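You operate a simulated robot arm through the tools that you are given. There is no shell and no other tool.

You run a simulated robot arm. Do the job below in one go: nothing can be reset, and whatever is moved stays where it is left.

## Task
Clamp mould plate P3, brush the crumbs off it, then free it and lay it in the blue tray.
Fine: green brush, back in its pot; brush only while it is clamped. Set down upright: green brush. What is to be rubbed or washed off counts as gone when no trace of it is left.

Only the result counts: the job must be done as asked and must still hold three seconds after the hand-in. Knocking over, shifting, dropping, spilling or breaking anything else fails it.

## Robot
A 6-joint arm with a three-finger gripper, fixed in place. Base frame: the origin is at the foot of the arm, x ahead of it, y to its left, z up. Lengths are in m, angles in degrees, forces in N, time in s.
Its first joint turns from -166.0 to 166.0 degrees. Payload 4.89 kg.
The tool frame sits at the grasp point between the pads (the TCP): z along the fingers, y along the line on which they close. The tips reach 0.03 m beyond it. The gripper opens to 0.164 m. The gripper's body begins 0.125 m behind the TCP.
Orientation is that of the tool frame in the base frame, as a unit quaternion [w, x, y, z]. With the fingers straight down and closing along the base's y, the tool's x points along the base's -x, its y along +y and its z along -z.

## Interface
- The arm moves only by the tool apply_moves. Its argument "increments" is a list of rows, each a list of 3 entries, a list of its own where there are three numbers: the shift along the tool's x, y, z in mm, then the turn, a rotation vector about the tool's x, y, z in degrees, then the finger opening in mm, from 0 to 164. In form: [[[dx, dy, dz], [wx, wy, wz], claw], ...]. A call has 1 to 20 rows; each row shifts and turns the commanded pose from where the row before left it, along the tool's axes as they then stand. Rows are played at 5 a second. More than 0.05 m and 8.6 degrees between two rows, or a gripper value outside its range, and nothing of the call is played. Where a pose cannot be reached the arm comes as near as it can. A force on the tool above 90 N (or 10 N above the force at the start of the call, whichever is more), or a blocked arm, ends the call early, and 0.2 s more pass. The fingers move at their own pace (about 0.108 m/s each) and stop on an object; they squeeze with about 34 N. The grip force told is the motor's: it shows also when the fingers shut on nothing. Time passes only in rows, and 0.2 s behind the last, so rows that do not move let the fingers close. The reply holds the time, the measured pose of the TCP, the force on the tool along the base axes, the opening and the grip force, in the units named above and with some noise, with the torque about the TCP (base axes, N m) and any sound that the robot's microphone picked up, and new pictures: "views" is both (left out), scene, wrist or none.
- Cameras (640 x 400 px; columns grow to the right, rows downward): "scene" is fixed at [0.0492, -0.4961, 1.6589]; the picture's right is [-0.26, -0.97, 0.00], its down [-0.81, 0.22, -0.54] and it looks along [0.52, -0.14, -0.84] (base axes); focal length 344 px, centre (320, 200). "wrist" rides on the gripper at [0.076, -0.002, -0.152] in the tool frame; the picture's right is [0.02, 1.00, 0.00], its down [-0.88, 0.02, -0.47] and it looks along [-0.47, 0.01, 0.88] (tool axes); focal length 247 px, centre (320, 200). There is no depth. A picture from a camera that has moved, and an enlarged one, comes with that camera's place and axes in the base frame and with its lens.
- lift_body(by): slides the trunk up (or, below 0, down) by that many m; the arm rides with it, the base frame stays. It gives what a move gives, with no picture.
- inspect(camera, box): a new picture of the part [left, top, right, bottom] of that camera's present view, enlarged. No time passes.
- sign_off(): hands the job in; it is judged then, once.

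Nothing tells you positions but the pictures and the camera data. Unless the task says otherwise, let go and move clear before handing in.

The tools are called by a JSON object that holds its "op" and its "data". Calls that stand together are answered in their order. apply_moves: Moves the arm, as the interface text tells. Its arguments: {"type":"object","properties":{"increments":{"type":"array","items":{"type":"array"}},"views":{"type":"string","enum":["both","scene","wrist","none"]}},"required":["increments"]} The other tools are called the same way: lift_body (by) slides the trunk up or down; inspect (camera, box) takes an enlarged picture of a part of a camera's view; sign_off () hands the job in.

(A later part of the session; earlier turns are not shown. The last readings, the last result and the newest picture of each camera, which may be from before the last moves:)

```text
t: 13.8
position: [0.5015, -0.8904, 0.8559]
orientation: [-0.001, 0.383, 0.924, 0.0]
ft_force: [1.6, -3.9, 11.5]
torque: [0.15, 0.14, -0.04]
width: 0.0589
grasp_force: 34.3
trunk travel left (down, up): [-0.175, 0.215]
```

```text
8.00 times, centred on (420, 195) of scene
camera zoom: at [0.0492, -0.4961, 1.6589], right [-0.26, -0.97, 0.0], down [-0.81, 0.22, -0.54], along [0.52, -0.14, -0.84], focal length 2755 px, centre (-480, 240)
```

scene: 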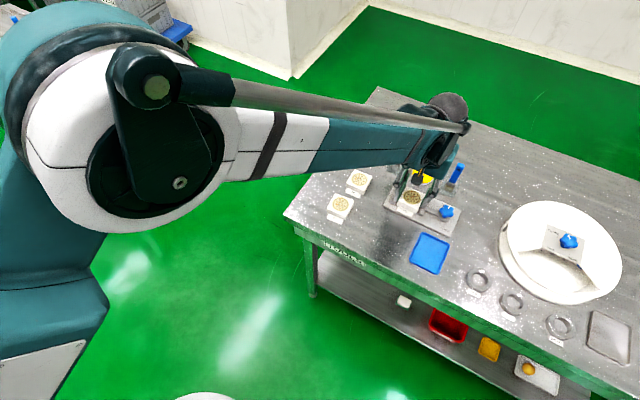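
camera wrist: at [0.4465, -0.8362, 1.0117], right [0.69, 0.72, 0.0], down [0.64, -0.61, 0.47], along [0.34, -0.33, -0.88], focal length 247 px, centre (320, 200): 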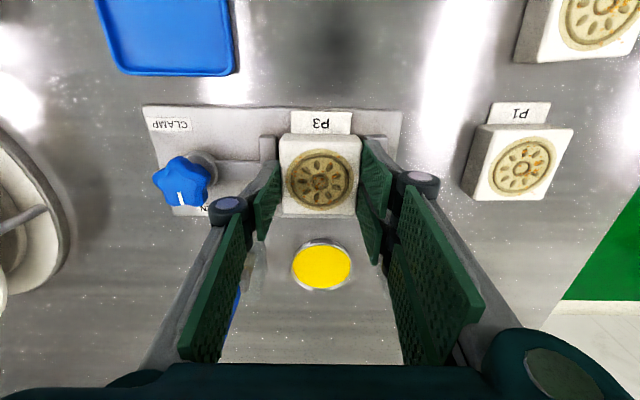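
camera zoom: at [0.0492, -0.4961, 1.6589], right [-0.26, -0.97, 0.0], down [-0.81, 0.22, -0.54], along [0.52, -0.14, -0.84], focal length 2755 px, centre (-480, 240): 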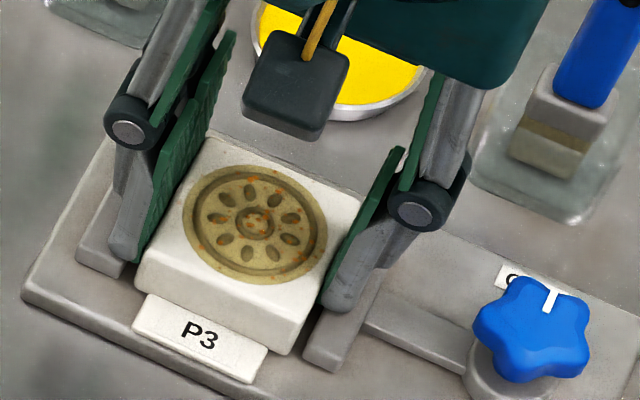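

The torque shows the contact is at the plate's front edge, so P3 is landing on the base and the fingers are clear of the jaws. I'll open the fingers slowly.

{"op": "apply_moves", "data": {"increments": [[[0, 0, -0.5], [0, 0, 0], 50], [[0, 0, 0], [0, 0, 0], 62], [[0, 0, 0], [0, 0, 0], 68], [[0, 0, 0], [0, 0, 0], 74], [[0, 0, 0], [0, 0, 0], 74]], "views": "wrist"}}

{"op": "inspect", "data": {"camera": "wrist", "box": [240, 100, 400, 220]}}

{"op": "inspect", "data": {"camera": "scene", "box": [390, 170, 450, 220]}}

```text
t: 15.0
position: [0.5015, -0.8902, 0.8549]
orientation: [0.0, 0.383, 0.924, 0.0]
ft_force: [0.0, 0.6, 0.8]
torque: [-0.01, 0.02, 0.01]
width: 0.074
grasp_force: 0.1
trunk travel left (down, up): [-0.175, 0.215]
camera wrist: at [0.4463, -0.8365, 1.0083], right [0.69, 0.72, 0.0], down [0.64, -0.61, 0.47], along [0.34, -0.33, -0.88], focal length 247 px, centre (320, 200)
```

wrist: 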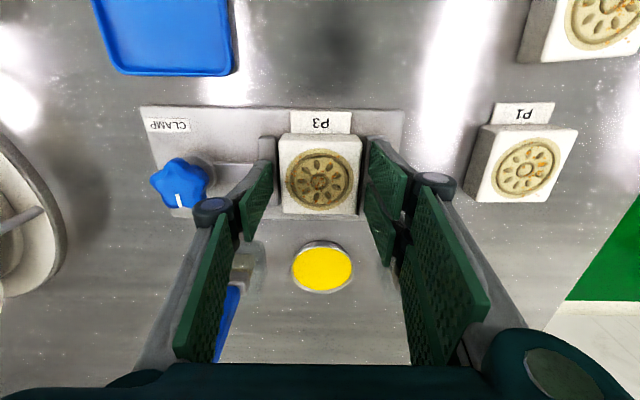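

```text
3.33 times, centred on (320, 160) of wrist
camera zoom: at [0.4463, -0.8365, 1.0083], right [0.69, 0.72, 0.0], down [0.64, -0.61, 0.47], along [0.34, -0.33, -0.88], focal length 823 px, centre (320, 333)
```

zoom: 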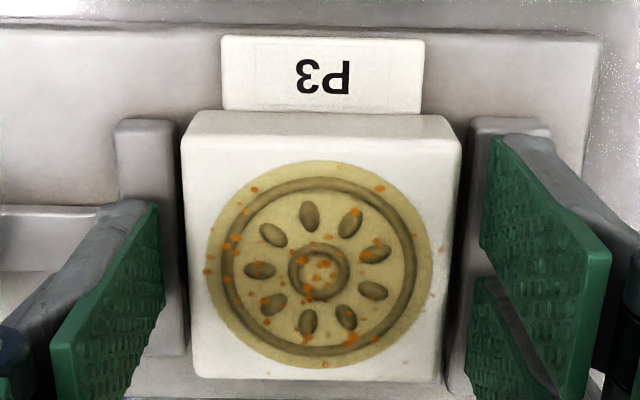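

```text
8.00 times, centred on (420, 195) of scene
camera zoom: at [0.0492, -0.4961, 1.6589], right [-0.26, -0.97, 0.0], down [-0.81, 0.22, -0.54], along [0.52, -0.14, -0.84], focal length 2755 px, centre (-480, 240)
```

zoom: 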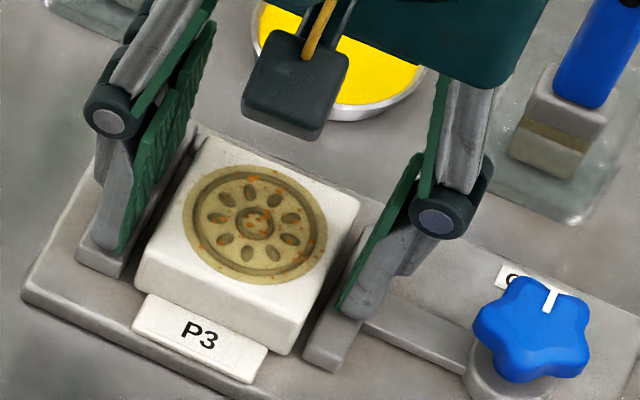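

P3 rests flat between the jaws. I'll rise straight up and move over the clamp knob to view it.

{"op": "apply_moves", "data": {"increments": [[[0, 0, -20], [0, 0, 0], 74], [[0, 0, -40], [0, 0, 0], 74], [[0, 0, -40], [0, 0, 0], 74], [[1, -34, 0], [0, 0, 0], 74], [[1, -34, 0], [0, 0, 0], 74], [[1, -33, 0], [0, 0, 0], 74], [[0, 0, 0], [0, 0, 0], 74]], "views": "wrist"}}

{"op": "inspect", "data": {"camera": "wrist", "box": [240, 90, 400, 190]}}

{"op": "inspect", "data": {"camera": "scene", "box": [380, 160, 480, 240]}}

```text
t: 16.6
position: [0.4271, -0.9597, 0.956]
orientation: [0.0, 0.383, 0.924, 0.0]
ft_force: [-0.5, -0.5, -0.7]
torque: [0.04, 0.01, -0.02]
width: 0.0737
grasp_force: 0.1
trunk travel left (down, up): [-0.175, 0.215]
camera wrist: at [0.3724, -0.9061, 1.1091], right [0.69, 0.72, 0.0], down [0.64, -0.61, 0.47], along [0.34, -0.33, -0.88], focal length 247 px, centre (320, 200)
```

wrist: 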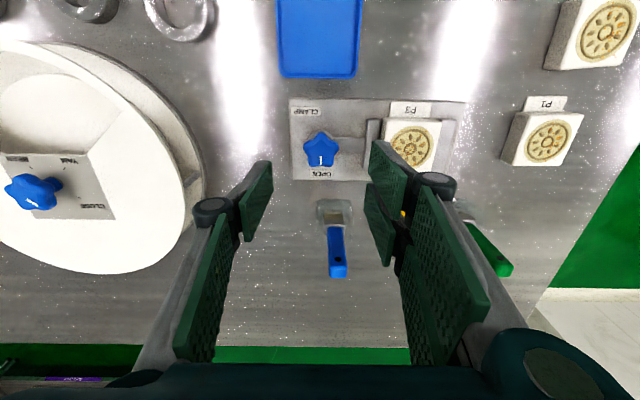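

```text
4.00 times, centred on (320, 140) of wrist
camera zoom: at [0.3724, -0.9061, 1.1091], right [0.69, 0.72, 0.0], down [0.64, -0.61, 0.47], along [0.34, -0.33, -0.88], focal length 988 px, centre (320, 440)
```

zoom: 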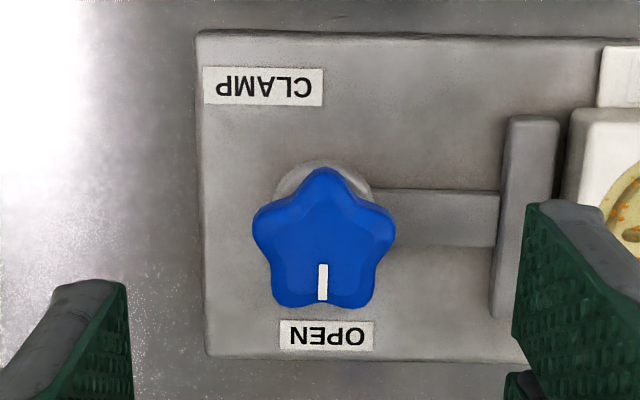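

```text
5.00 times, centred on (430, 200) of scene
camera zoom: at [0.0492, -0.4961, 1.6589], right [-0.26, -0.97, 0.0], down [-0.81, 0.22, -0.54], along [0.52, -0.14, -0.84], focal length 1722 px, centre (-230, 200)
```

zoom: 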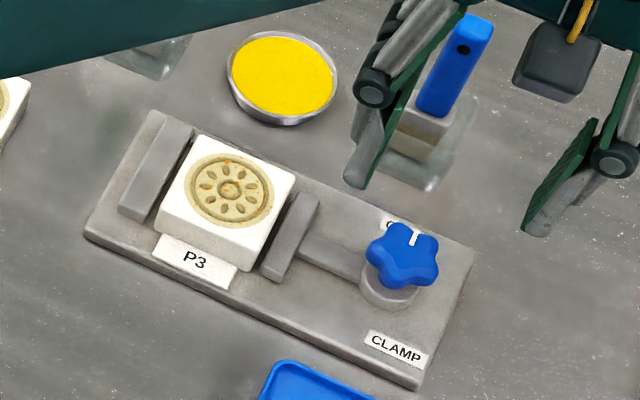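

The knob is a five-lobed star centred near u=0.375, v=0.982, with its mark on OPEN and CLAMP about 150° clockwise. I'll turn the gripper -90° so the fingers close along the table's depth; that leaves room to turn clockwise.

{"op": "apply_moves", "data": {"increments": [[[0, 0, 0], [0, 0, -8.2], 50], [[0, 0, 0], [0, 0, -8.2], 50], [[0, 0, 0], [0, 0, -8.2], 50], [[0, 0, 0], [0, 0, -8.2], 50], [[0, 0, 0], [0, 0, -8.2], 50], [[0, 0, 0], [0, 0, -8.2], 50], [[0, 0, 0], [0, 0, -8.2], 50], [[0, 0, 0], [0, 0, -8.2], 50], [[0, 0, 0], [0, 0, -8.2], 50], [[0, 0, 0], [0, 0, -8.2], 50], [[0, 0, 0], [0, 0, -8], 50], [[0, 0, 0], [0, 0, 0], 50]], "views": "both"}}

{"op": "inspect", "data": {"camera": "wrist", "box": [240, 90, 400, 190]}}

```text
t: 19.2
position: [0.4273, -0.9579, 0.9559]
orientation: [0.0, -0.383, 0.924, 0.0]
ft_force: [0.2, 0.1, 0.0]
torque: [0.01, 0.0, -0.02]
width: 0.0498
grasp_force: 0.1
trunk travel left (down, up): [-0.175, 0.215]
camera wrist: at [0.3753, -1.0137, 1.1092], right [-0.72, 0.69, 0.0], down [0.61, 0.64, 0.47], along [0.33, 0.34, -0.88], focal length 247 px, centre (320, 200)
```

scene: 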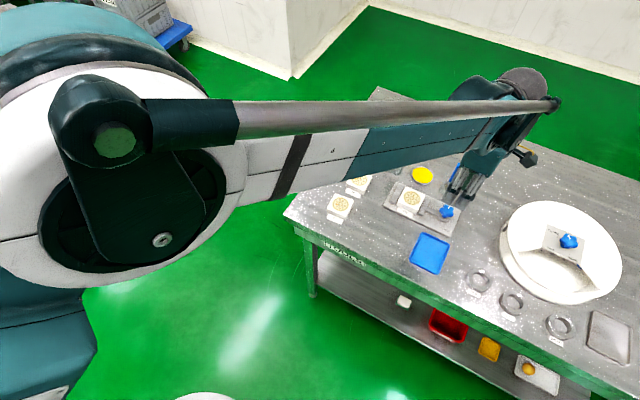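
wrist: 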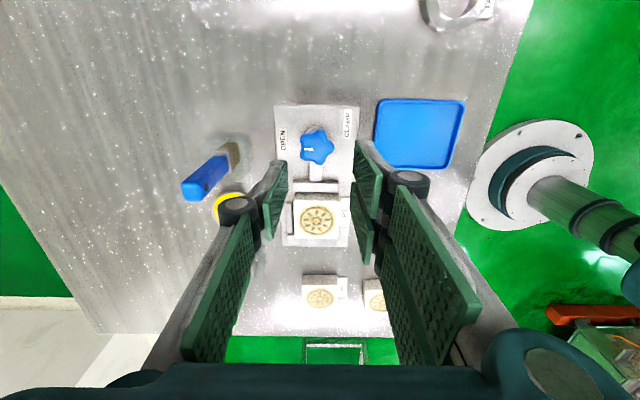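

```text
4.00 times, centred on (320, 140) of wrist
camera zoom: at [0.3753, -1.0137, 1.1092], right [-0.72, 0.69, 0.0], down [0.61, 0.64, 0.47], along [0.33, 0.34, -0.88], focal length 988 px, centre (320, 440)
```

zoom: 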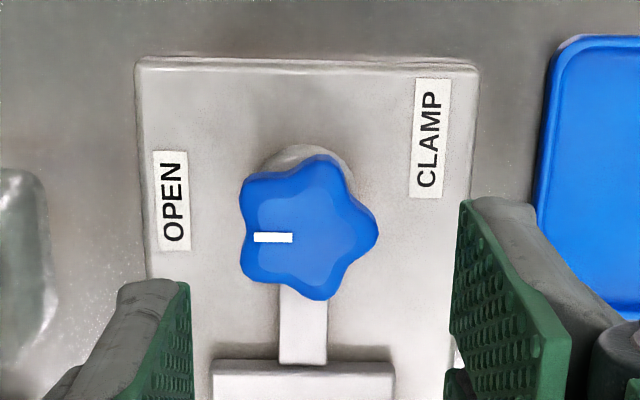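

The knob is seen clearly: OPEN to the left and CLAMP to the right, with the star about 37 mm across along the closing line. I'll shift to centre the grip on it and descend halfway, then check.

{"op": "apply_moves", "data": {"increments": [[[-0.6, -3.2, 0], [0, 0, 0], 50], [[0, 0, 30], [0, 0, 0], 50], [[0, 0, 30], [0, 0, 0], 50], [[0, 0, 0], [0, 0, 0], 50]], "views": "both"}}

{"op": "inspect", "data": {"camera": "wrist", "box": [240, 100, 400, 200]}}

{"op": "inspect", "data": {"camera": "scene", "box": [400, 150, 500, 230]}}

```text
t: 20.2
position: [0.43, -0.9616, 0.8975]
orientation: [0.0, -0.383, 0.924, 0.0]
ft_force: [0.8, -0.2, 0.0]
torque: [0.0, 0.04, 0.01]
width: 0.0501
grasp_force: 0.0
trunk travel left (down, up): [-0.175, 0.215]
camera wrist: at [0.3776, -1.0167, 1.0496], right [-0.72, 0.69, 0.0], down [0.61, 0.64, 0.47], along [0.33, 0.34, -0.88], focal length 247 px, centre (320, 200)
```

scene: 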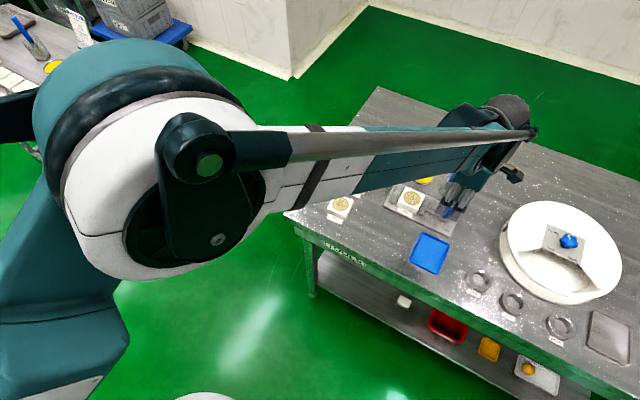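
wrist: 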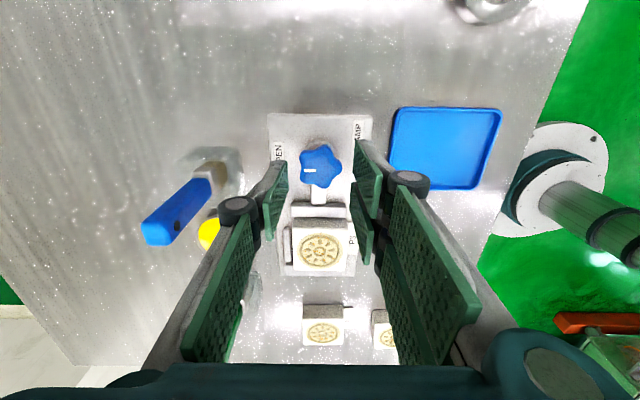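

```text
4.00 times, centred on (320, 150) of wrist
camera zoom: at [0.3776, -1.0167, 1.0496], right [-0.72, 0.69, 0.0], down [0.61, 0.64, 0.47], along [0.33, 0.34, -0.88], focal length 988 px, centre (320, 400)
```

zoom: 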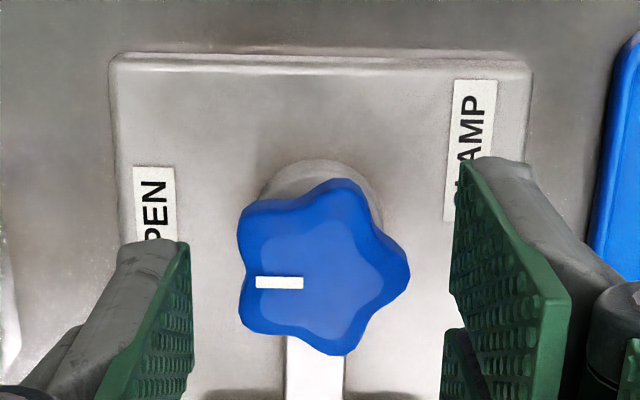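

```text
5.00 times, centred on (450, 190) of scene
camera zoom: at [0.0492, -0.4961, 1.6589], right [-0.26, -0.97, 0.0], down [-0.81, 0.22, -0.54], along [0.52, -0.14, -0.84], focal length 1722 px, centre (-330, 250)
```

zoom: 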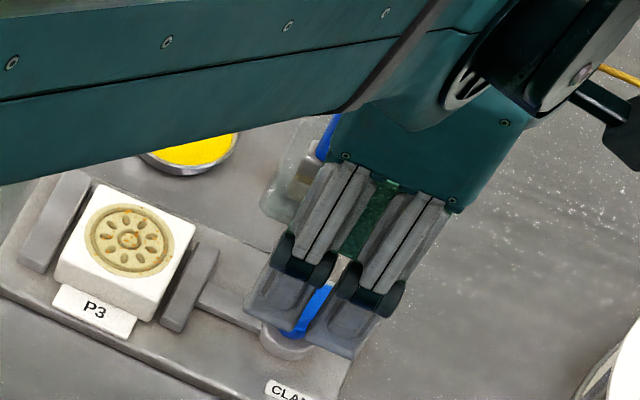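

The fingers straddle the star well, about 1 mm off. I'll correct, descend to the knob and close on it.

{"op": "apply_moves", "data": {"increments": [[[-1.0, 0.8, 0], [0, 0, 0], 50], [[0, 0, 22], [0, 0, 0], 50], [[0, 0, 19], [0, 0, 0], 50], [[0, 0, 0], [0, 0, 0], 50]], "views": "wrist"}}

{"op": "inspect", "data": {"camera": "wrist", "box": [240, 120, 400, 220]}}

{"op": "inspect", "data": {"camera": "scene", "box": [400, 170, 500, 240]}}

```text
t: 21.2
position: [0.4304, -0.9613, 0.8567]
orientation: [0.001, -0.383, 0.924, 0.0]
ft_force: [-0.2, 0.2, -0.2]
torque: [0.06, 0.0, 0.05]
width: 0.05
grasp_force: 0.0
trunk travel left (down, up): [-0.175, 0.215]
camera wrist: at [0.3772, -1.0159, 1.0085], right [-0.72, 0.69, 0.0], down [0.61, 0.64, 0.47], along [0.33, 0.34, -0.88], focal length 247 px, centre (320, 200)
```

wrist: 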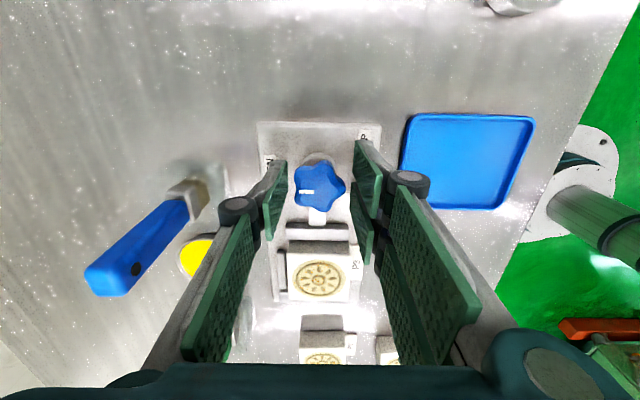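

```text
4.00 times, centred on (320, 170) of wrist
camera zoom: at [0.3772, -1.0159, 1.0085], right [-0.72, 0.69, 0.0], down [0.61, 0.64, 0.47], along [0.33, 0.34, -0.88], focal length 988 px, centre (320, 320)
```

zoom: 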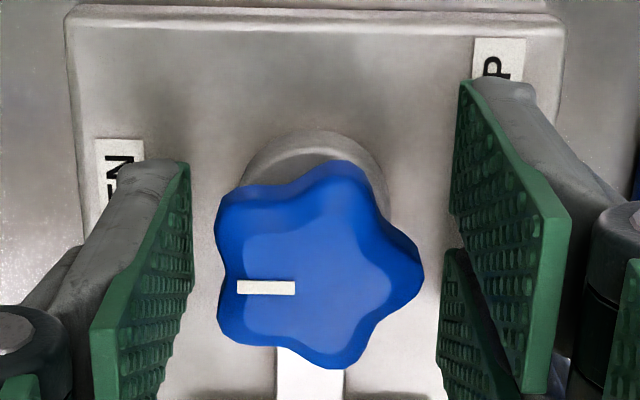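

```text
5.71 times, centred on (450, 205) of scene
camera zoom: at [0.0492, -0.4961, 1.6589], right [-0.26, -0.97, 0.0], down [-0.81, 0.22, -0.54], along [0.52, -0.14, -0.84], focal length 1968 px, centre (-423, 171)
```

zoom: 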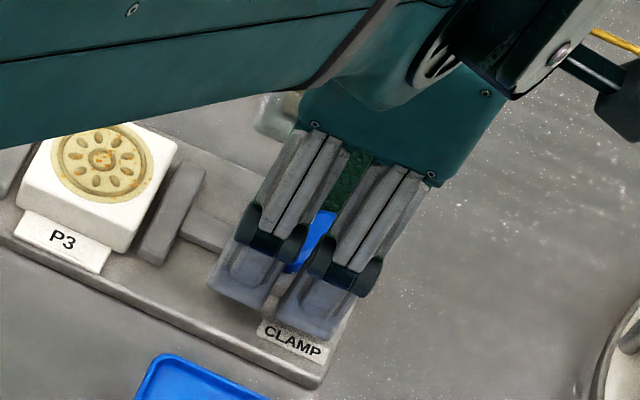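

The knob lies centred between the pads at grasp height. I'll close on it.

{"op": "apply_moves", "data": {"increments": [[[0, 0, 0], [0, 0, 0], 42], [[0, 0, 0], [0, 0, 0], 36], [[0, 0, 0], [0, 0, 0], 30], [[0, 0, 0], [0, 0, 0], 30]], "views": "wrist"}}

{"op": "inspect", "data": {"camera": "wrist", "box": [240, 120, 400, 220]}}

```text
t: 22.2
position: [0.4307, -0.9617, 0.8556]
orientation: [0.0, -0.382, 0.924, 0.0]
ft_force: [10.6, -15.1, 4.8]
torque: [-0.4, -0.2, -0.08]
width: 0.0375
grasp_force: 9.0
trunk travel left (down, up): [-0.175, 0.215]
camera wrist: at [0.3775, -1.0161, 1.0087], right [-0.72, 0.69, 0.0], down [0.61, 0.64, 0.47], along [0.33, 0.34, -0.88], focal length 247 px, centre (320, 200)
```

wrist: 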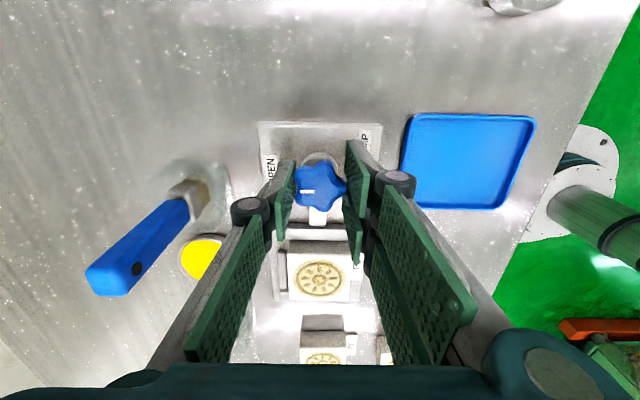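

```text
4.00 times, centred on (320, 170) of wrist
camera zoom: at [0.3775, -1.0161, 1.0087], right [-0.72, 0.69, 0.0], down [0.61, 0.64, 0.47], along [0.33, 0.34, -0.88], focal length 988 px, centre (320, 320)
```

zoom: 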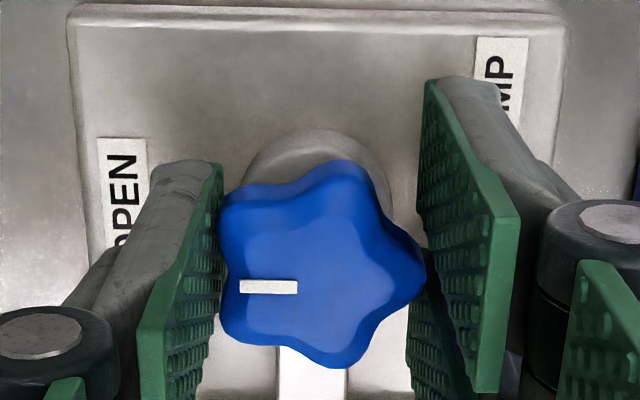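

The left pad pushes first, giving about 18 N toward the back. I'll shift slightly that way to centre the grip and finish closing.

{"op": "apply_moves", "data": {"increments": [[[0, -0.7, 0], [0, 0, 0], 30], [[0, 0, 0], [0, 0, 0], 28], [[0, 0, 0], [0, 0, 0], 28]], "views": "none"}}

```text
t: 23.0
position: [0.4301, -0.9613, 0.8548]
orientation: [0.0, -0.383, 0.924, 0.0]
ft_force: [12.4, -20.1, 6.4]
torque: [-0.49, -0.3, -0.09]
width: 0.0372
grasp_force: 11.6
trunk travel left (down, up): [-0.175, 0.215]
```

{"op": "apply_moves", "data": {"increments": [[[0, 0, 0], [0, 0, 0], 28], [[0, 0, 0], [0, 0, 0], 28]], "views": "none"}}

{"op": "inspect", "data": {"camera": "wrist", "box": [280, 140, 360, 210]}}

```text
t: 23.6
position: [0.4306, -0.9615, 0.8572]
orientation: [0.0, -0.383, 0.924, 0.0]
ft_force: [12.2, -19.8, 6.0]
torque: [-0.47, -0.32, -0.12]
width: 0.0371
grasp_force: 11.0
trunk travel left (down, up): [-0.175, 0.215]
```

```text
5.71 times, centred on (320, 175) of wrist
camera zoom: at [0.3776, -1.0161, 1.0086], right [-0.72, 0.69, 0.0], down [0.61, 0.64, 0.47], along [0.33, 0.34, -0.88], focal length 1411 px, centre (320, 343)
```

zoom: 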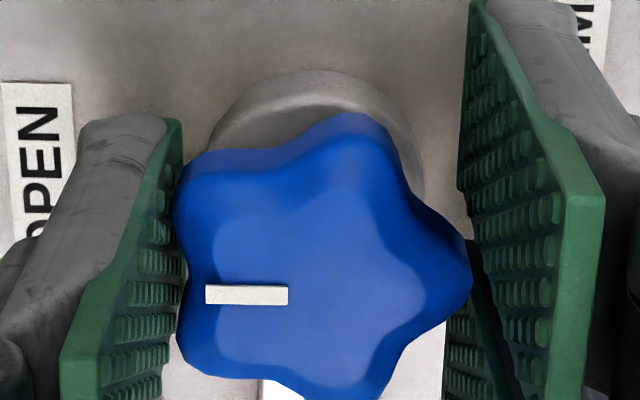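

{"op": "apply_moves", "data": {"increments": [[[0, -1.0, 0], [0, 0, 0], 28], [[0, 0, 0], [0, 0, 0], 28]], "views": "none"}}

```text
t: 24.2
position: [0.4313, -0.9608, 0.8551]
orientation: [-0.001, -0.381, 0.924, 0.0]
ft_force: [11.6, -17.2, 7.7]
torque: [-0.39, -0.32, -0.1]
width: 0.036
grasp_force: 9.7
trunk travel left (down, up): [-0.175, 0.215]
```

{"op": "apply_moves", "data": {"increments": [[[0, -1.5, 0], [0, 0, 0], 28], [[0, 0, 0], [0, 0, 0], 28], [[0, 0, 0], [0, 0, 0], 28]], "views": "wrist"}}

{"op": "inspect", "data": {"camera": "wrist", "box": [280, 140, 360, 210]}}

```text
t: 25.0
position: [0.4322, -0.9618, 0.8545]
orientation: [-0.001, -0.382, 0.924, 0.001]
ft_force: [-11.0, 7.2, -2.7]
torque: [0.17, 0.39, -0.01]
width: 0.0352
grasp_force: 44.7
trunk travel left (down, up): [-0.175, 0.215]
camera wrist: at [0.3787, -1.0166, 1.0079], right [-0.72, 0.69, 0.0], down [0.61, 0.64, 0.47], along [0.33, 0.34, -0.88], focal length 247 px, centre (320, 200)
```

wrist: 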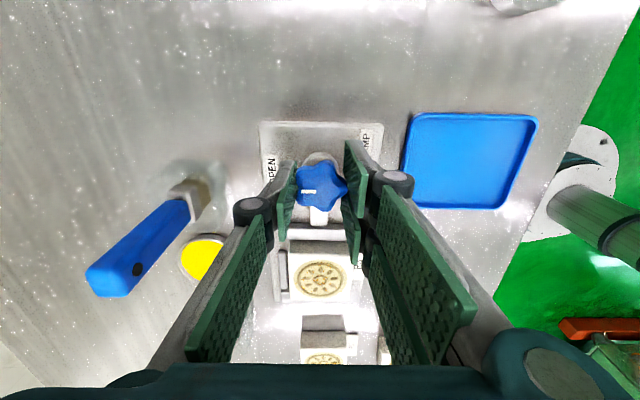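

```text
5.71 times, centred on (320, 175) of wrist
camera zoom: at [0.3787, -1.0166, 1.0079], right [-0.72, 0.69, 0.0], down [0.61, 0.64, 0.47], along [0.33, 0.34, -0.88], focal length 1411 px, centre (320, 343)
```

zoom: 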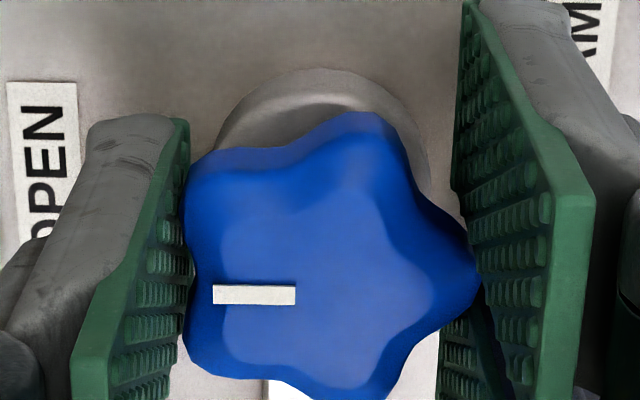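

Both pads now hold the knob (35 mm, with the lobe seated in the pad groove). I'll turn clockwise about 15° first and check the torque and the jaw.

{"op": "apply_moves", "data": {"increments": [[[-0.1, 0, 0], [0, 0, 5], 28], [[-0.1, 0, 0], [0, 0, 5], 28], [[-0.1, 0, 0], [0, 0, 5], 28], [[0, 0, 0], [0, 0, 0], 28]], "views": "both"}}

{"op": "inspect", "data": {"camera": "wrist", "box": [240, 110, 400, 240]}}

{"op": "inspect", "data": {"camera": "scene", "box": [380, 160, 480, 240]}}

```text
t: 26.0
position: [0.4306, -0.9617, 0.8551]
orientation: [0.0, -0.258, 0.966, 0.0]
ft_force: [-26.7, 12.4, -11.4]
torque: [0.25, 0.45, -0.02]
width: 0.0353
grasp_force: 44.9
trunk travel left (down, up): [-0.175, 0.215]
camera wrist: at [0.3661, -1.0008, 1.0079], right [-0.52, 0.86, 0.0], down [0.75, 0.46, 0.47], along [0.4, 0.24, -0.88], focal length 247 px, centre (320, 200)
```

scene: 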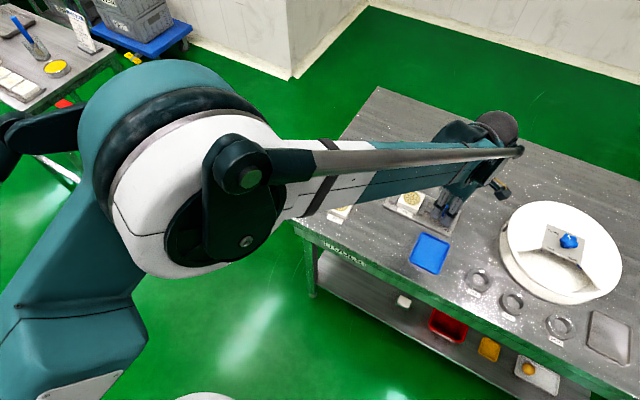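
wrist: 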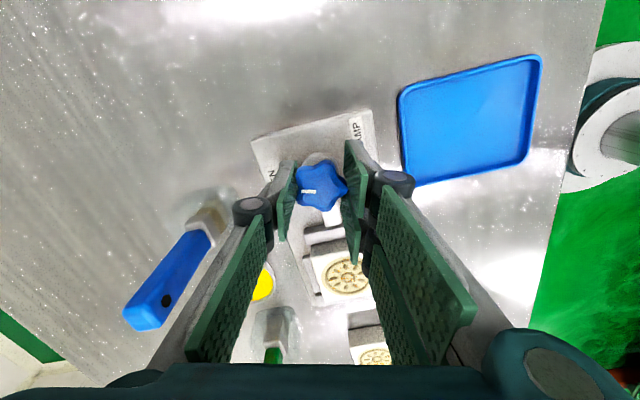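

```text
3.08 times, centred on (320, 175) of wrist
camera zoom: at [0.3661, -1.0008, 1.0079], right [-0.52, 0.86, 0.0], down [0.75, 0.46, 0.47], along [0.4, 0.24, -0.88], focal length 760 px, centre (320, 277)
```

zoom: 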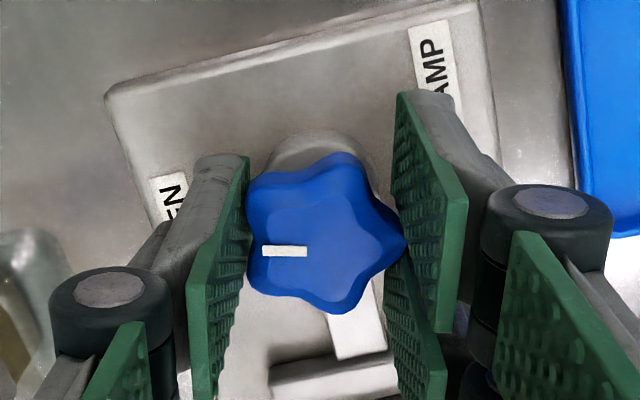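

```text
5.00 times, centred on (430, 200) of scene
camera zoom: at [0.0492, -0.4961, 1.6589], right [-0.26, -0.97, 0.0], down [-0.81, 0.22, -0.54], along [0.52, -0.14, -0.84], focal length 1722 px, centre (-230, 200)
```

zoom: 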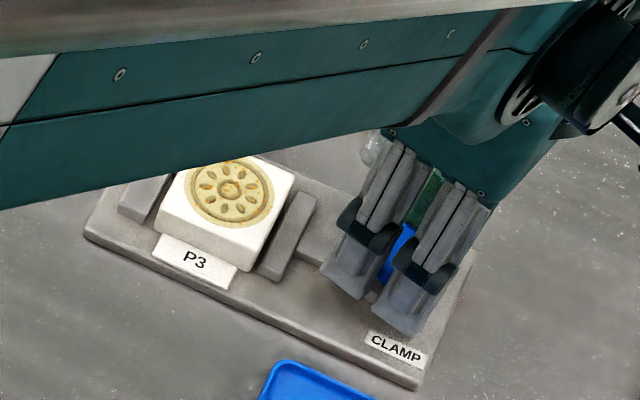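

The knob turns with the gripper and the jaw starts to close. There is about 30 N of side load, so I'll ease the tool slightly that way and keep turning.

{"op": "apply_moves", "data": {"increments": [[[0.5, 0.8, 0.3], [0, 0, 0], 28], [[0, 0, 0], [0, 0, 5], 28], [[0, 0, 0], [0, 0, 5], 28], [[0, 0, 0], [0, 0, 5], 28], [[0, 0, 0], [0, 0, 0], 28]], "views": "none"}}

```text
t: 27.2
position: [0.4307, -0.9615, 0.8552]
orientation: [0.0, -0.13, 0.991, -0.001]
ft_force: [-17.5, -16.2, 6.2]
torque: [-0.43, 0.61, 0.01]
width: 0.0354
grasp_force: 45.2
trunk travel left (down, up): [-0.175, 0.215]
```

{"op": "apply_moves", "data": {"increments": [[[1.0, -0.4, 0], [0, 0, 0], 28], [[0, 0, 0], [0, 0, 5], 28], [[0, 0, 0], [0, 0, 5], 28], [[0, 0, 0], [0, 0, 5], 28], [[0, 0, 0], [0, 0, 0], 28]], "views": "wrist"}}

{"op": "inspect", "data": {"camera": "wrist", "box": [240, 110, 400, 240]}}

{"op": "inspect", "data": {"camera": "scene", "box": [380, 160, 480, 240]}}

```text
t: 28.4
position: [0.4314, -0.9614, 0.8547]
orientation: [0.001, 0.001, 1.0, -0.001]
ft_force: [9.6, -43.3, 27.2]
torque: [-0.97, -0.44, 0.01]
width: 0.0354
grasp_force: 45.1
trunk travel left (down, up): [-0.175, 0.215]
camera wrist: at [0.3549, -0.9625, 1.0078], right [-0.02, 1.0, 0.0], down [0.88, 0.02, 0.47], along [0.47, 0.01, -0.88], focal length 247 px, centre (320, 200)
```

wrist: 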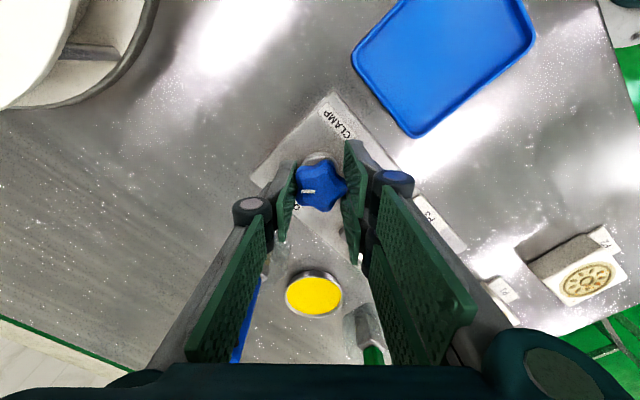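

```text
3.08 times, centred on (320, 175) of wrist
camera zoom: at [0.3549, -0.9625, 1.0078], right [-0.02, 1.0, 0.0], down [0.88, 0.02, 0.47], along [0.47, 0.01, -0.88], focal length 760 px, centre (320, 277)
```

zoom: 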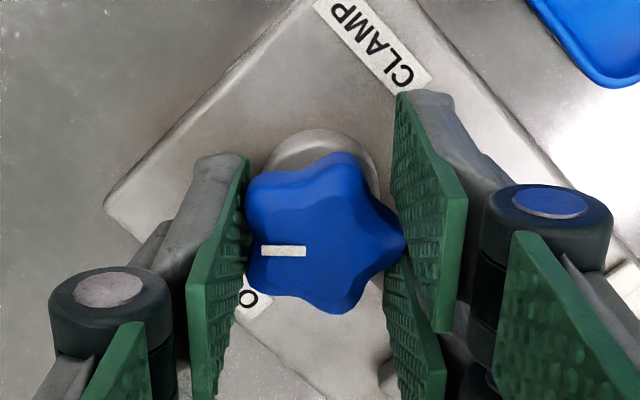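

```text
5.00 times, centred on (430, 200) of scene
camera zoom: at [0.0492, -0.4961, 1.6589], right [-0.26, -0.97, 0.0], down [-0.81, 0.22, -0.54], along [0.52, -0.14, -0.84], focal length 1722 px, centre (-230, 200)
```

zoom: 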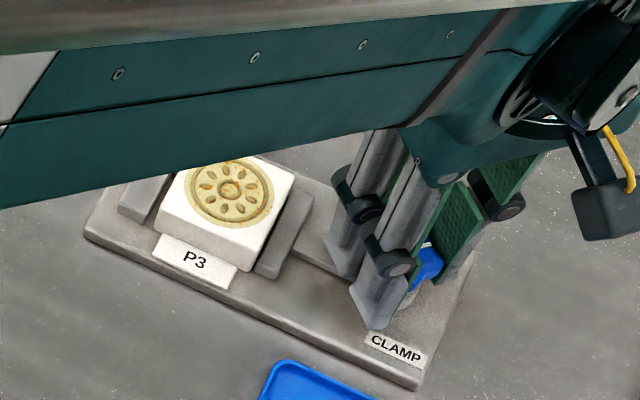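

The knob is now turned 45° and the jaw is approaching P3. The side load has grown to 43 N, so I'll relieve it before continuing.

{"op": "apply_moves", "data": {"increments": [[[-0.2, -1.0, -0.4], [0, 0, 0], 28], [[0, 0, 0], [0, 0, 0], 28]], "views": "none"}}

```text
t: 29.0
position: [0.4306, -0.961, 0.8552]
orientation: [0.0, 0.0, 1.0, 0.0]
ft_force: [12.5, -28.7, 20.5]
torque: [-0.57, -0.63, 0.01]
width: 0.0352
grasp_force: 45.5
trunk travel left (down, up): [-0.175, 0.215]
```

{"op": "apply_moves", "data": {"increments": [[[-0.6, -1.6, -1.0], [0, 0, 0], 28], [[0, 0, 0], [0, 0, 0], 28]], "views": "none"}}

```text
t: 29.6
position: [0.4317, -0.9623, 0.8555]
orientation: [0.0, 0.0, 1.0, 0.002]
ft_force: [-7.8, 34.2, -17.4]
torque: [0.71, -0.2, -0.02]
width: 0.035
grasp_force: 45.0
trunk travel left (down, up): [-0.175, 0.215]
```

{"op": "apply_moves", "data": {"increments": [[[0.2, 0.7, 0.4], [0, 0, 0], 28], [[0, 0, 0], [0, 0, 0], 28]], "views": "none"}}

```text
t: 30.2
position: [0.4312, -0.9615, 0.8563]
orientation: [-0.001, 0.0, 1.0, 0.001]
ft_force: [-12.0, 56.5, -33.2]
torque: [0.67, 0.21, -0.04]
width: 0.0356
grasp_force: 45.0
trunk travel left (down, up): [-0.175, 0.215]
```

{"op": "apply_moves", "data": {"increments": [[[0, 0, 0], [0, 0, 0], 28], [[0, 0, 0], [0, 0, 0], 28], [[0, 0, 0], [0, 0, 0], 28], [[0, 0, 0], [0, 0, 0], 28], [[0, 0, 0], [0, 0, 0], 28]], "views": "none"}}

```text
t: 31.4
position: [0.4315, -0.9618, 0.8552]
orientation: [-0.001, 0.0, 1.0, 0.001]
ft_force: [-6.0, 63.1, -34.3]
torque: [0.79, -0.07, -0.01]
width: 0.0357
grasp_force: 45.4
trunk travel left (down, up): [-0.175, 0.215]
```

{"op": "apply_moves", "data": {"increments": [[[0, 1.0, 0.5], [0, 0, 0], 28], [[0, 0, 0], [0, 0, 0], 28], [[0, 0, 0], [0, 0, 0], 28], [[0, 0, 0], [0, 0, 0], 28]], "views": "none"}}

```text
t: 32.4
position: [0.4323, -0.9612, 0.8561]
orientation: [0.0, 0.0, 1.0, 0.0]
ft_force: [7.4, 45.9, -11.8]
torque: [0.91, 0.08, 0.01]
width: 0.0352
grasp_force: 44.8
trunk travel left (down, up): [-0.175, 0.215]
```

{"op": "apply_moves", "data": {"increments": [[[-0.3, 1.5, 0.1], [0, 0, 0], 28], [[0, 0, 0], [0, 0, 0], 28], [[0, 0, 0], [0, 0, 0], 28], [[0, 0, 0], [0, 0, 0], 28]], "views": "none"}}

```text
t: 33.4
position: [0.4315, -0.9625, 0.8563]
orientation: [0.001, 0.0, 1.0, -0.001]
ft_force: [15.4, -0.1, 12.6]
torque: [-0.09, -0.26, 0.01]
width: 0.0349
grasp_force: 44.4
trunk travel left (down, up): [-0.175, 0.215]
```

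The readings lag, so waiting before reading is better. The side load is now near zero, which puts the knob axis about 0.9 mm from the TCP. I'll continue turning with that small compensation.

{"op": "apply_moves", "data": {"increments": [[[-0.5, 0, -0.3], [0, 0, 0], 28], [[-0.08, 0, 0], [0, 0, 5], 28], [[-0.08, 0, 0], [0, 0, 5], 28], [[-0.08, 0, 0], [0, 0, 5], 28], [[-0.08, 0, 0], [0, 0, 5], 28], [[-0.08, 0, 0], [0, 0, 5], 28], [[-0.08, 0, 0], [0, 0, 5], 28], [[0, 0, 0], [0, 0, 0], 28], [[0, 0, 0], [0, 0, 0], 28], [[0, 0, 0], [0, 0, 0], 28]], "views": "wrist"}}

{"op": "inspect", "data": {"camera": "scene", "box": [380, 160, 480, 240]}}

```text
t: 35.6
position: [0.4314, -0.9621, 0.8557]
orientation: [0.0, 0.26, 0.966, 0.0]
ft_force: [0.5, -39.5, 30.1]
torque: [-0.95, 0.06, 0.06]
width: 0.0352
grasp_force: 44.8
trunk travel left (down, up): [-0.175, 0.215]
camera wrist: at [0.3649, -0.9244, 1.0087], right [0.48, 0.88, 0.0], down [0.77, -0.42, 0.47], along [0.41, -0.23, -0.88], focal length 247 px, centre (320, 200)
```

wrist: 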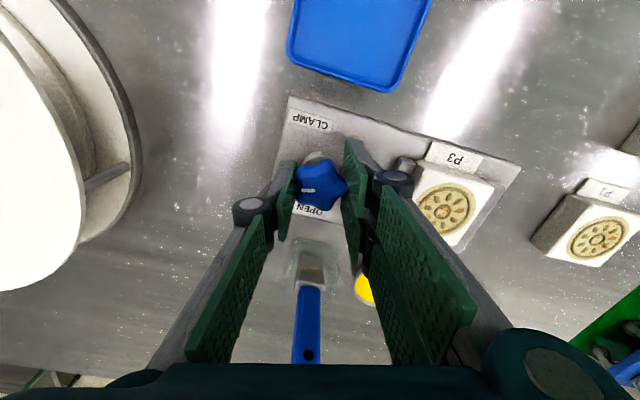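

```text
5.00 times, centred on (430, 200) of scene
camera zoom: at [0.0492, -0.4961, 1.6589], right [-0.26, -0.97, 0.0], down [-0.81, 0.22, -0.54], along [0.52, -0.14, -0.84], focal length 1722 px, centre (-230, 200)
```

zoom: 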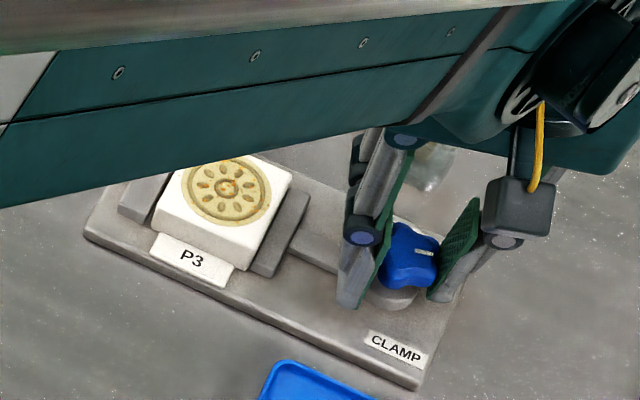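

{"op": "apply_moves", "data": {"increments": [[[-0.8, -1.5, -0.5], [0, 0, 0], 28], [[0, 0, 0], [0, 0, 0], 28], [[0, 0, 0], [0, 0, 0], 28], [[0, 0, 0], [0, 0, 0], 28]], "views": "none"}}

```text
t: 36.6
position: [0.432, -0.9629, 0.8556]
orientation: [0.0, 0.259, 0.966, 0.0]
ft_force: [-15.7, -3.2, 7.8]
torque: [0.08, 0.4, 0.01]
width: 0.0352
grasp_force: 45.2
trunk travel left (down, up): [-0.175, 0.215]
```

{"op": "apply_moves", "data": {"increments": [[[-0.1, -0.15, 0], [0, 0, 5], 28], [[-0.1, -0.15, 0], [0, 0, 5], 28], [[-0.1, -0.15, 0], [0, 0, 5], 28], [[-0.1, -0.15, 0], [0, 0, 5], 28], [[0, 0, 0], [0, 0, 0], 28], [[0, 0, 0], [0, 0, 0], 28], [[0, 0, 0], [0, 0, 0], 28]], "views": "none"}}

```text
t: 38.2
position: [0.4327, -0.9634, 0.8572]
orientation: [0.0, 0.423, 0.906, 0.0]
ft_force: [-19.5, 24.8, -16.1]
torque: [0.49, 0.43, 0.0]
width: 0.0353
grasp_force: 44.9
trunk travel left (down, up): [-0.175, 0.215]
```

{"op": "apply_moves", "data": {"increments": [[[1.3, 0, 0.3], [0, 0, 0], 28], [[-0.08, 0, 0], [0, 0, 5], 28], [[-0.08, 0, 0], [0, 0, 5], 28], [[-0.08, 0, 0], [0, 0, 5], 28], [[-0.08, 0, 0], [0, 0, 5], 28], [[0, 0, 0], [0, 0, 0], 28], [[0, 0, 0], [0, 0, 0], 28], [[0, 0, 0], [0, 0, 0], 28]], "views": "wrist"}}

{"op": "inspect", "data": {"camera": "scene", "box": [380, 160, 480, 240]}}

{"op": "inspect", "data": {"camera": "wrist", "box": [240, 110, 400, 240]}}

```text
t: 40.0
position: [0.4317, -0.9625, 0.856]
orientation: [0.001, 0.574, 0.819, -0.001]
ft_force: [1.6, -29.3, 21.4]
torque: [-0.66, -0.02, 0.02]
width: 0.0354
grasp_force: 44.5
trunk travel left (down, up): [-0.175, 0.215]
camera wrist: at [0.4043, -0.8912, 1.0087], right [0.93, 0.36, 0.0], down [0.32, -0.82, 0.47], along [0.17, -0.44, -0.88], focal length 247 px, centre (320, 200)
```

wrist: 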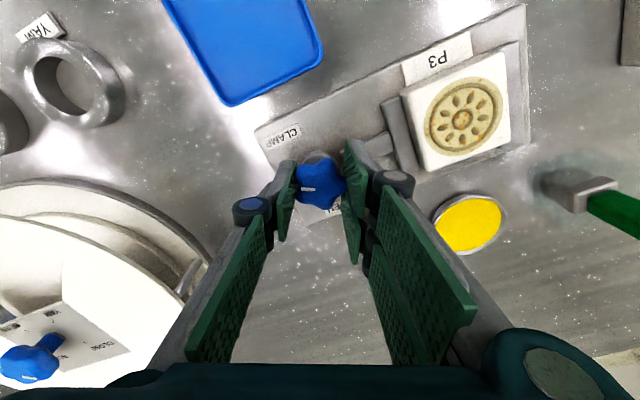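

```text
5.00 times, centred on (430, 200) of scene
camera zoom: at [0.0492, -0.4961, 1.6589], right [-0.26, -0.97, 0.0], down [-0.81, 0.22, -0.54], along [0.52, -0.14, -0.84], focal length 1722 px, centre (-230, 200)
```

zoom: 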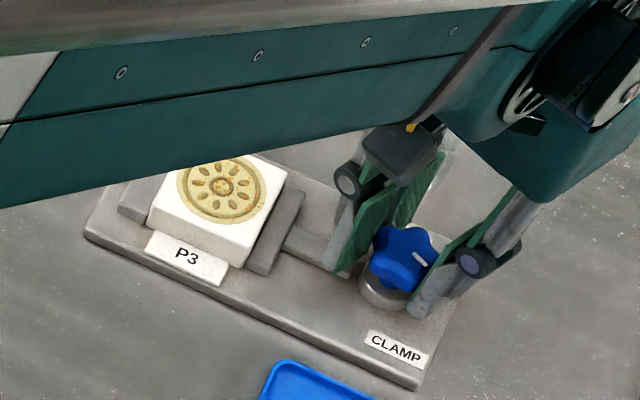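

```text
3.08 times, centred on (320, 175) of wrist
camera zoom: at [0.4043, -0.8912, 1.0087], right [0.93, 0.36, 0.0], down [0.32, -0.82, 0.47], along [0.17, -0.44, -0.88], focal length 760 px, centre (320, 277)
```

zoom: 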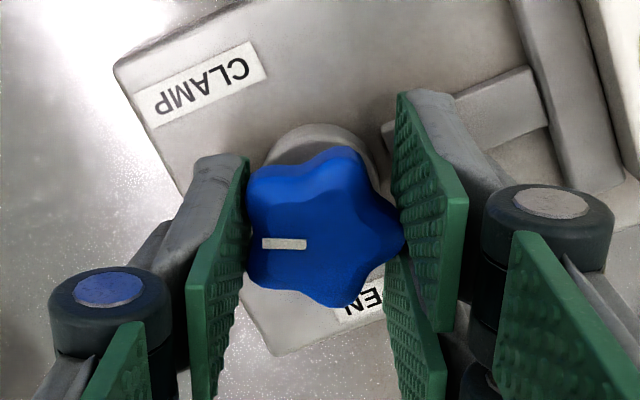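

The knob has turned 115° and P3 is being pushed against the fixed jaw. I'll relieve the load and continue toward CLAMP.

{"op": "apply_moves", "data": {"increments": [[[-1.1, -0.4, -0.4], [0, 0, 0], 28], [[-0.05, 0, 0], [0, 0, 5], 28], [[-0.05, 0, 0], [0, 0, 5], 28], [[-0.05, 0, 0], [0, 0, 5], 28], [[0, 0, 0], [0, 0, 0], 28], [[0, 0, 0], [0, 0, 0], 28], [[0, 0, 0], [0, 0, 0], 28]], "views": "none"}}

{"op": "inspect", "data": {"camera": "wrist", "box": [240, 110, 400, 240]}}

{"op": "inspect", "data": {"camera": "scene", "box": [380, 160, 480, 240]}}

```text
t: 41.6
position: [0.4312, -0.9629, 0.8562]
orientation: [0.0, 0.676, 0.737, 0.001]
ft_force: [-26.7, 13.8, -14.9]
torque: [0.35, 0.25, 0.52]
width: 0.0357
grasp_force: 44.4
trunk travel left (down, up): [-0.175, 0.215]
```

```text
3.08 times, centred on (320, 175) of wrist
camera zoom: at [0.4232, -0.8876, 1.0085], right [0.99, 0.11, 0.0], down [0.09, -0.88, 0.47], along [0.05, -0.47, -0.88], focal length 760 px, centre (320, 277)
```

zoom: 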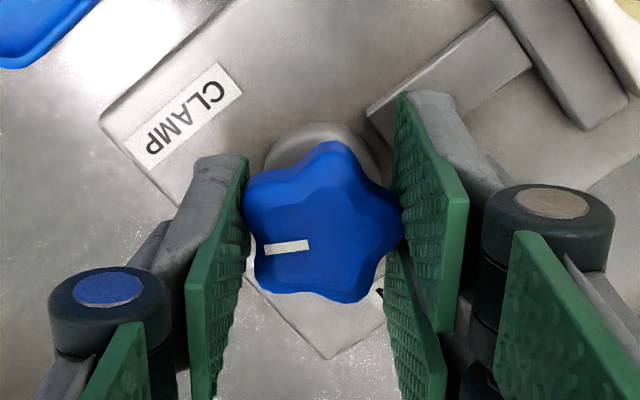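

```text
5.00 times, centred on (430, 200) of scene
camera zoom: at [0.0492, -0.4961, 1.6589], right [-0.26, -0.97, 0.0], down [-0.81, 0.22, -0.54], along [0.52, -0.14, -0.84], focal length 1722 px, centre (-230, 200)
```

zoom: 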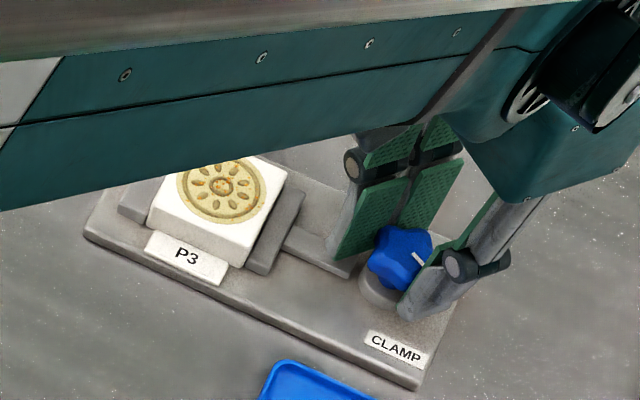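

The torque about the knob rose to 0.5 N·m and the knob has begun to resist, so the jaw is tight on P3. I'll relieve the side load and turn a little more to see whether it goes further.

{"op": "apply_moves", "data": {"increments": [[[0.6, -0.9, 0.3], [0, 0, 0], 24], [[0, 0, 0], [0, 0, 4], 24], [[0, 0, 0], [0, 0, 4], 24], [[0, 0, 0], [0, 0, 0], 24], [[0, 0, 0], [0, 0, 0], 24], [[0, 0, 0], [0, 0, 0], 24]], "views": "wrist"}}

{"op": "inspect", "data": {"camera": "wrist", "box": [240, 110, 400, 240]}}

{"op": "inspect", "data": {"camera": "scene", "box": [380, 160, 480, 240]}}

```text
t: 43.0
position: [0.4312, -0.9641, 0.8565]
orientation: [0.0, 0.725, 0.689, -0.001]
ft_force: [-19.8, 5.3, -2.3]
torque: [0.34, 0.3, 0.64]
width: 0.0361
grasp_force: 44.6
trunk travel left (down, up): [-0.175, 0.215]
camera wrist: at [0.4334, -0.8869, 1.0088], right [1.0, -0.03, 0.0], down [-0.03, -0.88, 0.47], along [-0.01, -0.47, -0.88], focal length 247 px, centre (320, 200)
```

wrist: 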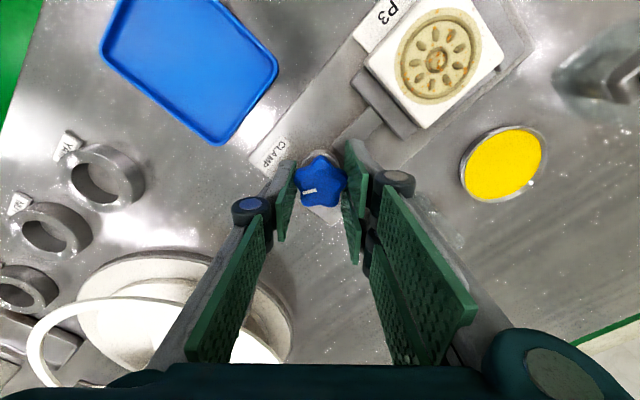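

```text
3.08 times, centred on (320, 175) of wrist
camera zoom: at [0.4334, -0.8869, 1.0088], right [1.0, -0.03, 0.0], down [-0.03, -0.88, 0.47], along [-0.01, -0.47, -0.88], focal length 760 px, centre (320, 277)
```

zoom: 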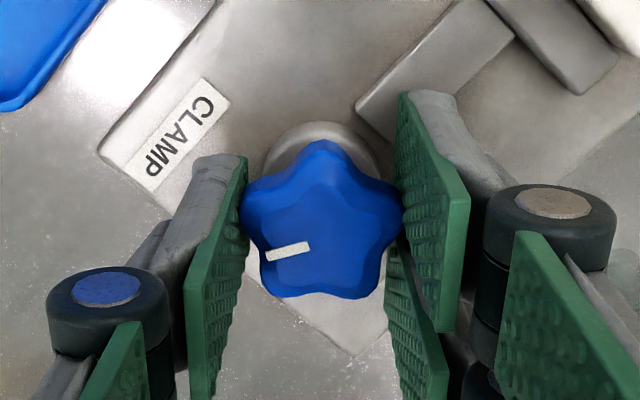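

```text
5.00 times, centred on (430, 200) of scene
camera zoom: at [0.0492, -0.4961, 1.6589], right [-0.26, -0.97, 0.0], down [-0.81, 0.22, -0.54], along [0.52, -0.14, -0.84], focal length 1722 px, centre (-230, 200)
```

zoom: 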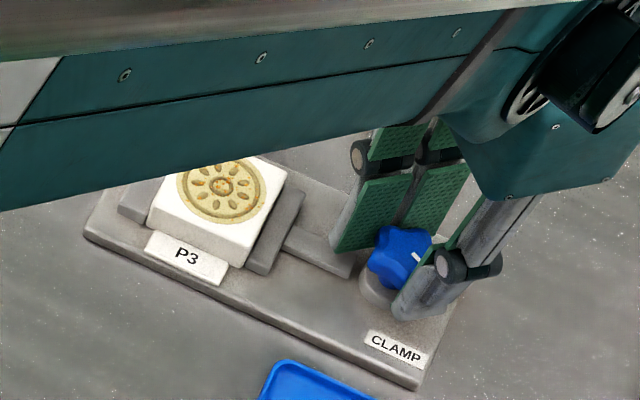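

The knob has stopped at about 122° with the jaw tight on P3. I'll look closely at both jaws before letting go of the knob.

{"op": "inspect", "data": {"camera": "wrist", "box": [340, 0, 540, 140]}}

{"op": "inspect", "data": {"camera": "scene", "box": [385, 175, 445, 225]}}

```text
2.86 times, centred on (440, 70) of wrist
camera zoom: at [0.4334, -0.8869, 1.0088], right [1.0, -0.03, 0.0], down [-0.03, -0.88, 0.47], along [-0.01, -0.47, -0.88], focal length 706 px, centre (-23, 571)
```

zoom: 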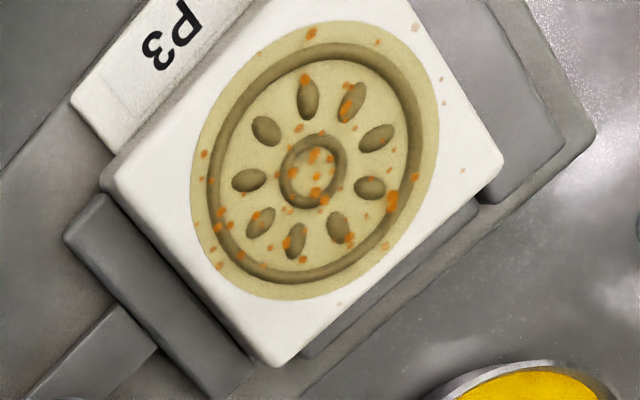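

```text
8.00 times, centred on (415, 200) of scene
camera zoom: at [0.0492, -0.4961, 1.6589], right [-0.26, -0.97, 0.0], down [-0.81, 0.22, -0.54], along [0.52, -0.14, -0.84], focal length 2755 px, centre (-440, 200)
```

zoom: 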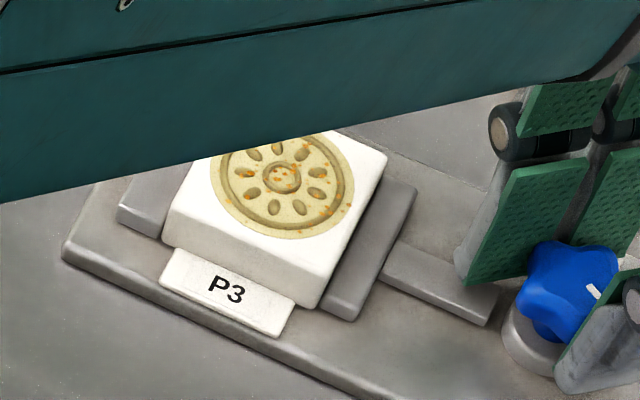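

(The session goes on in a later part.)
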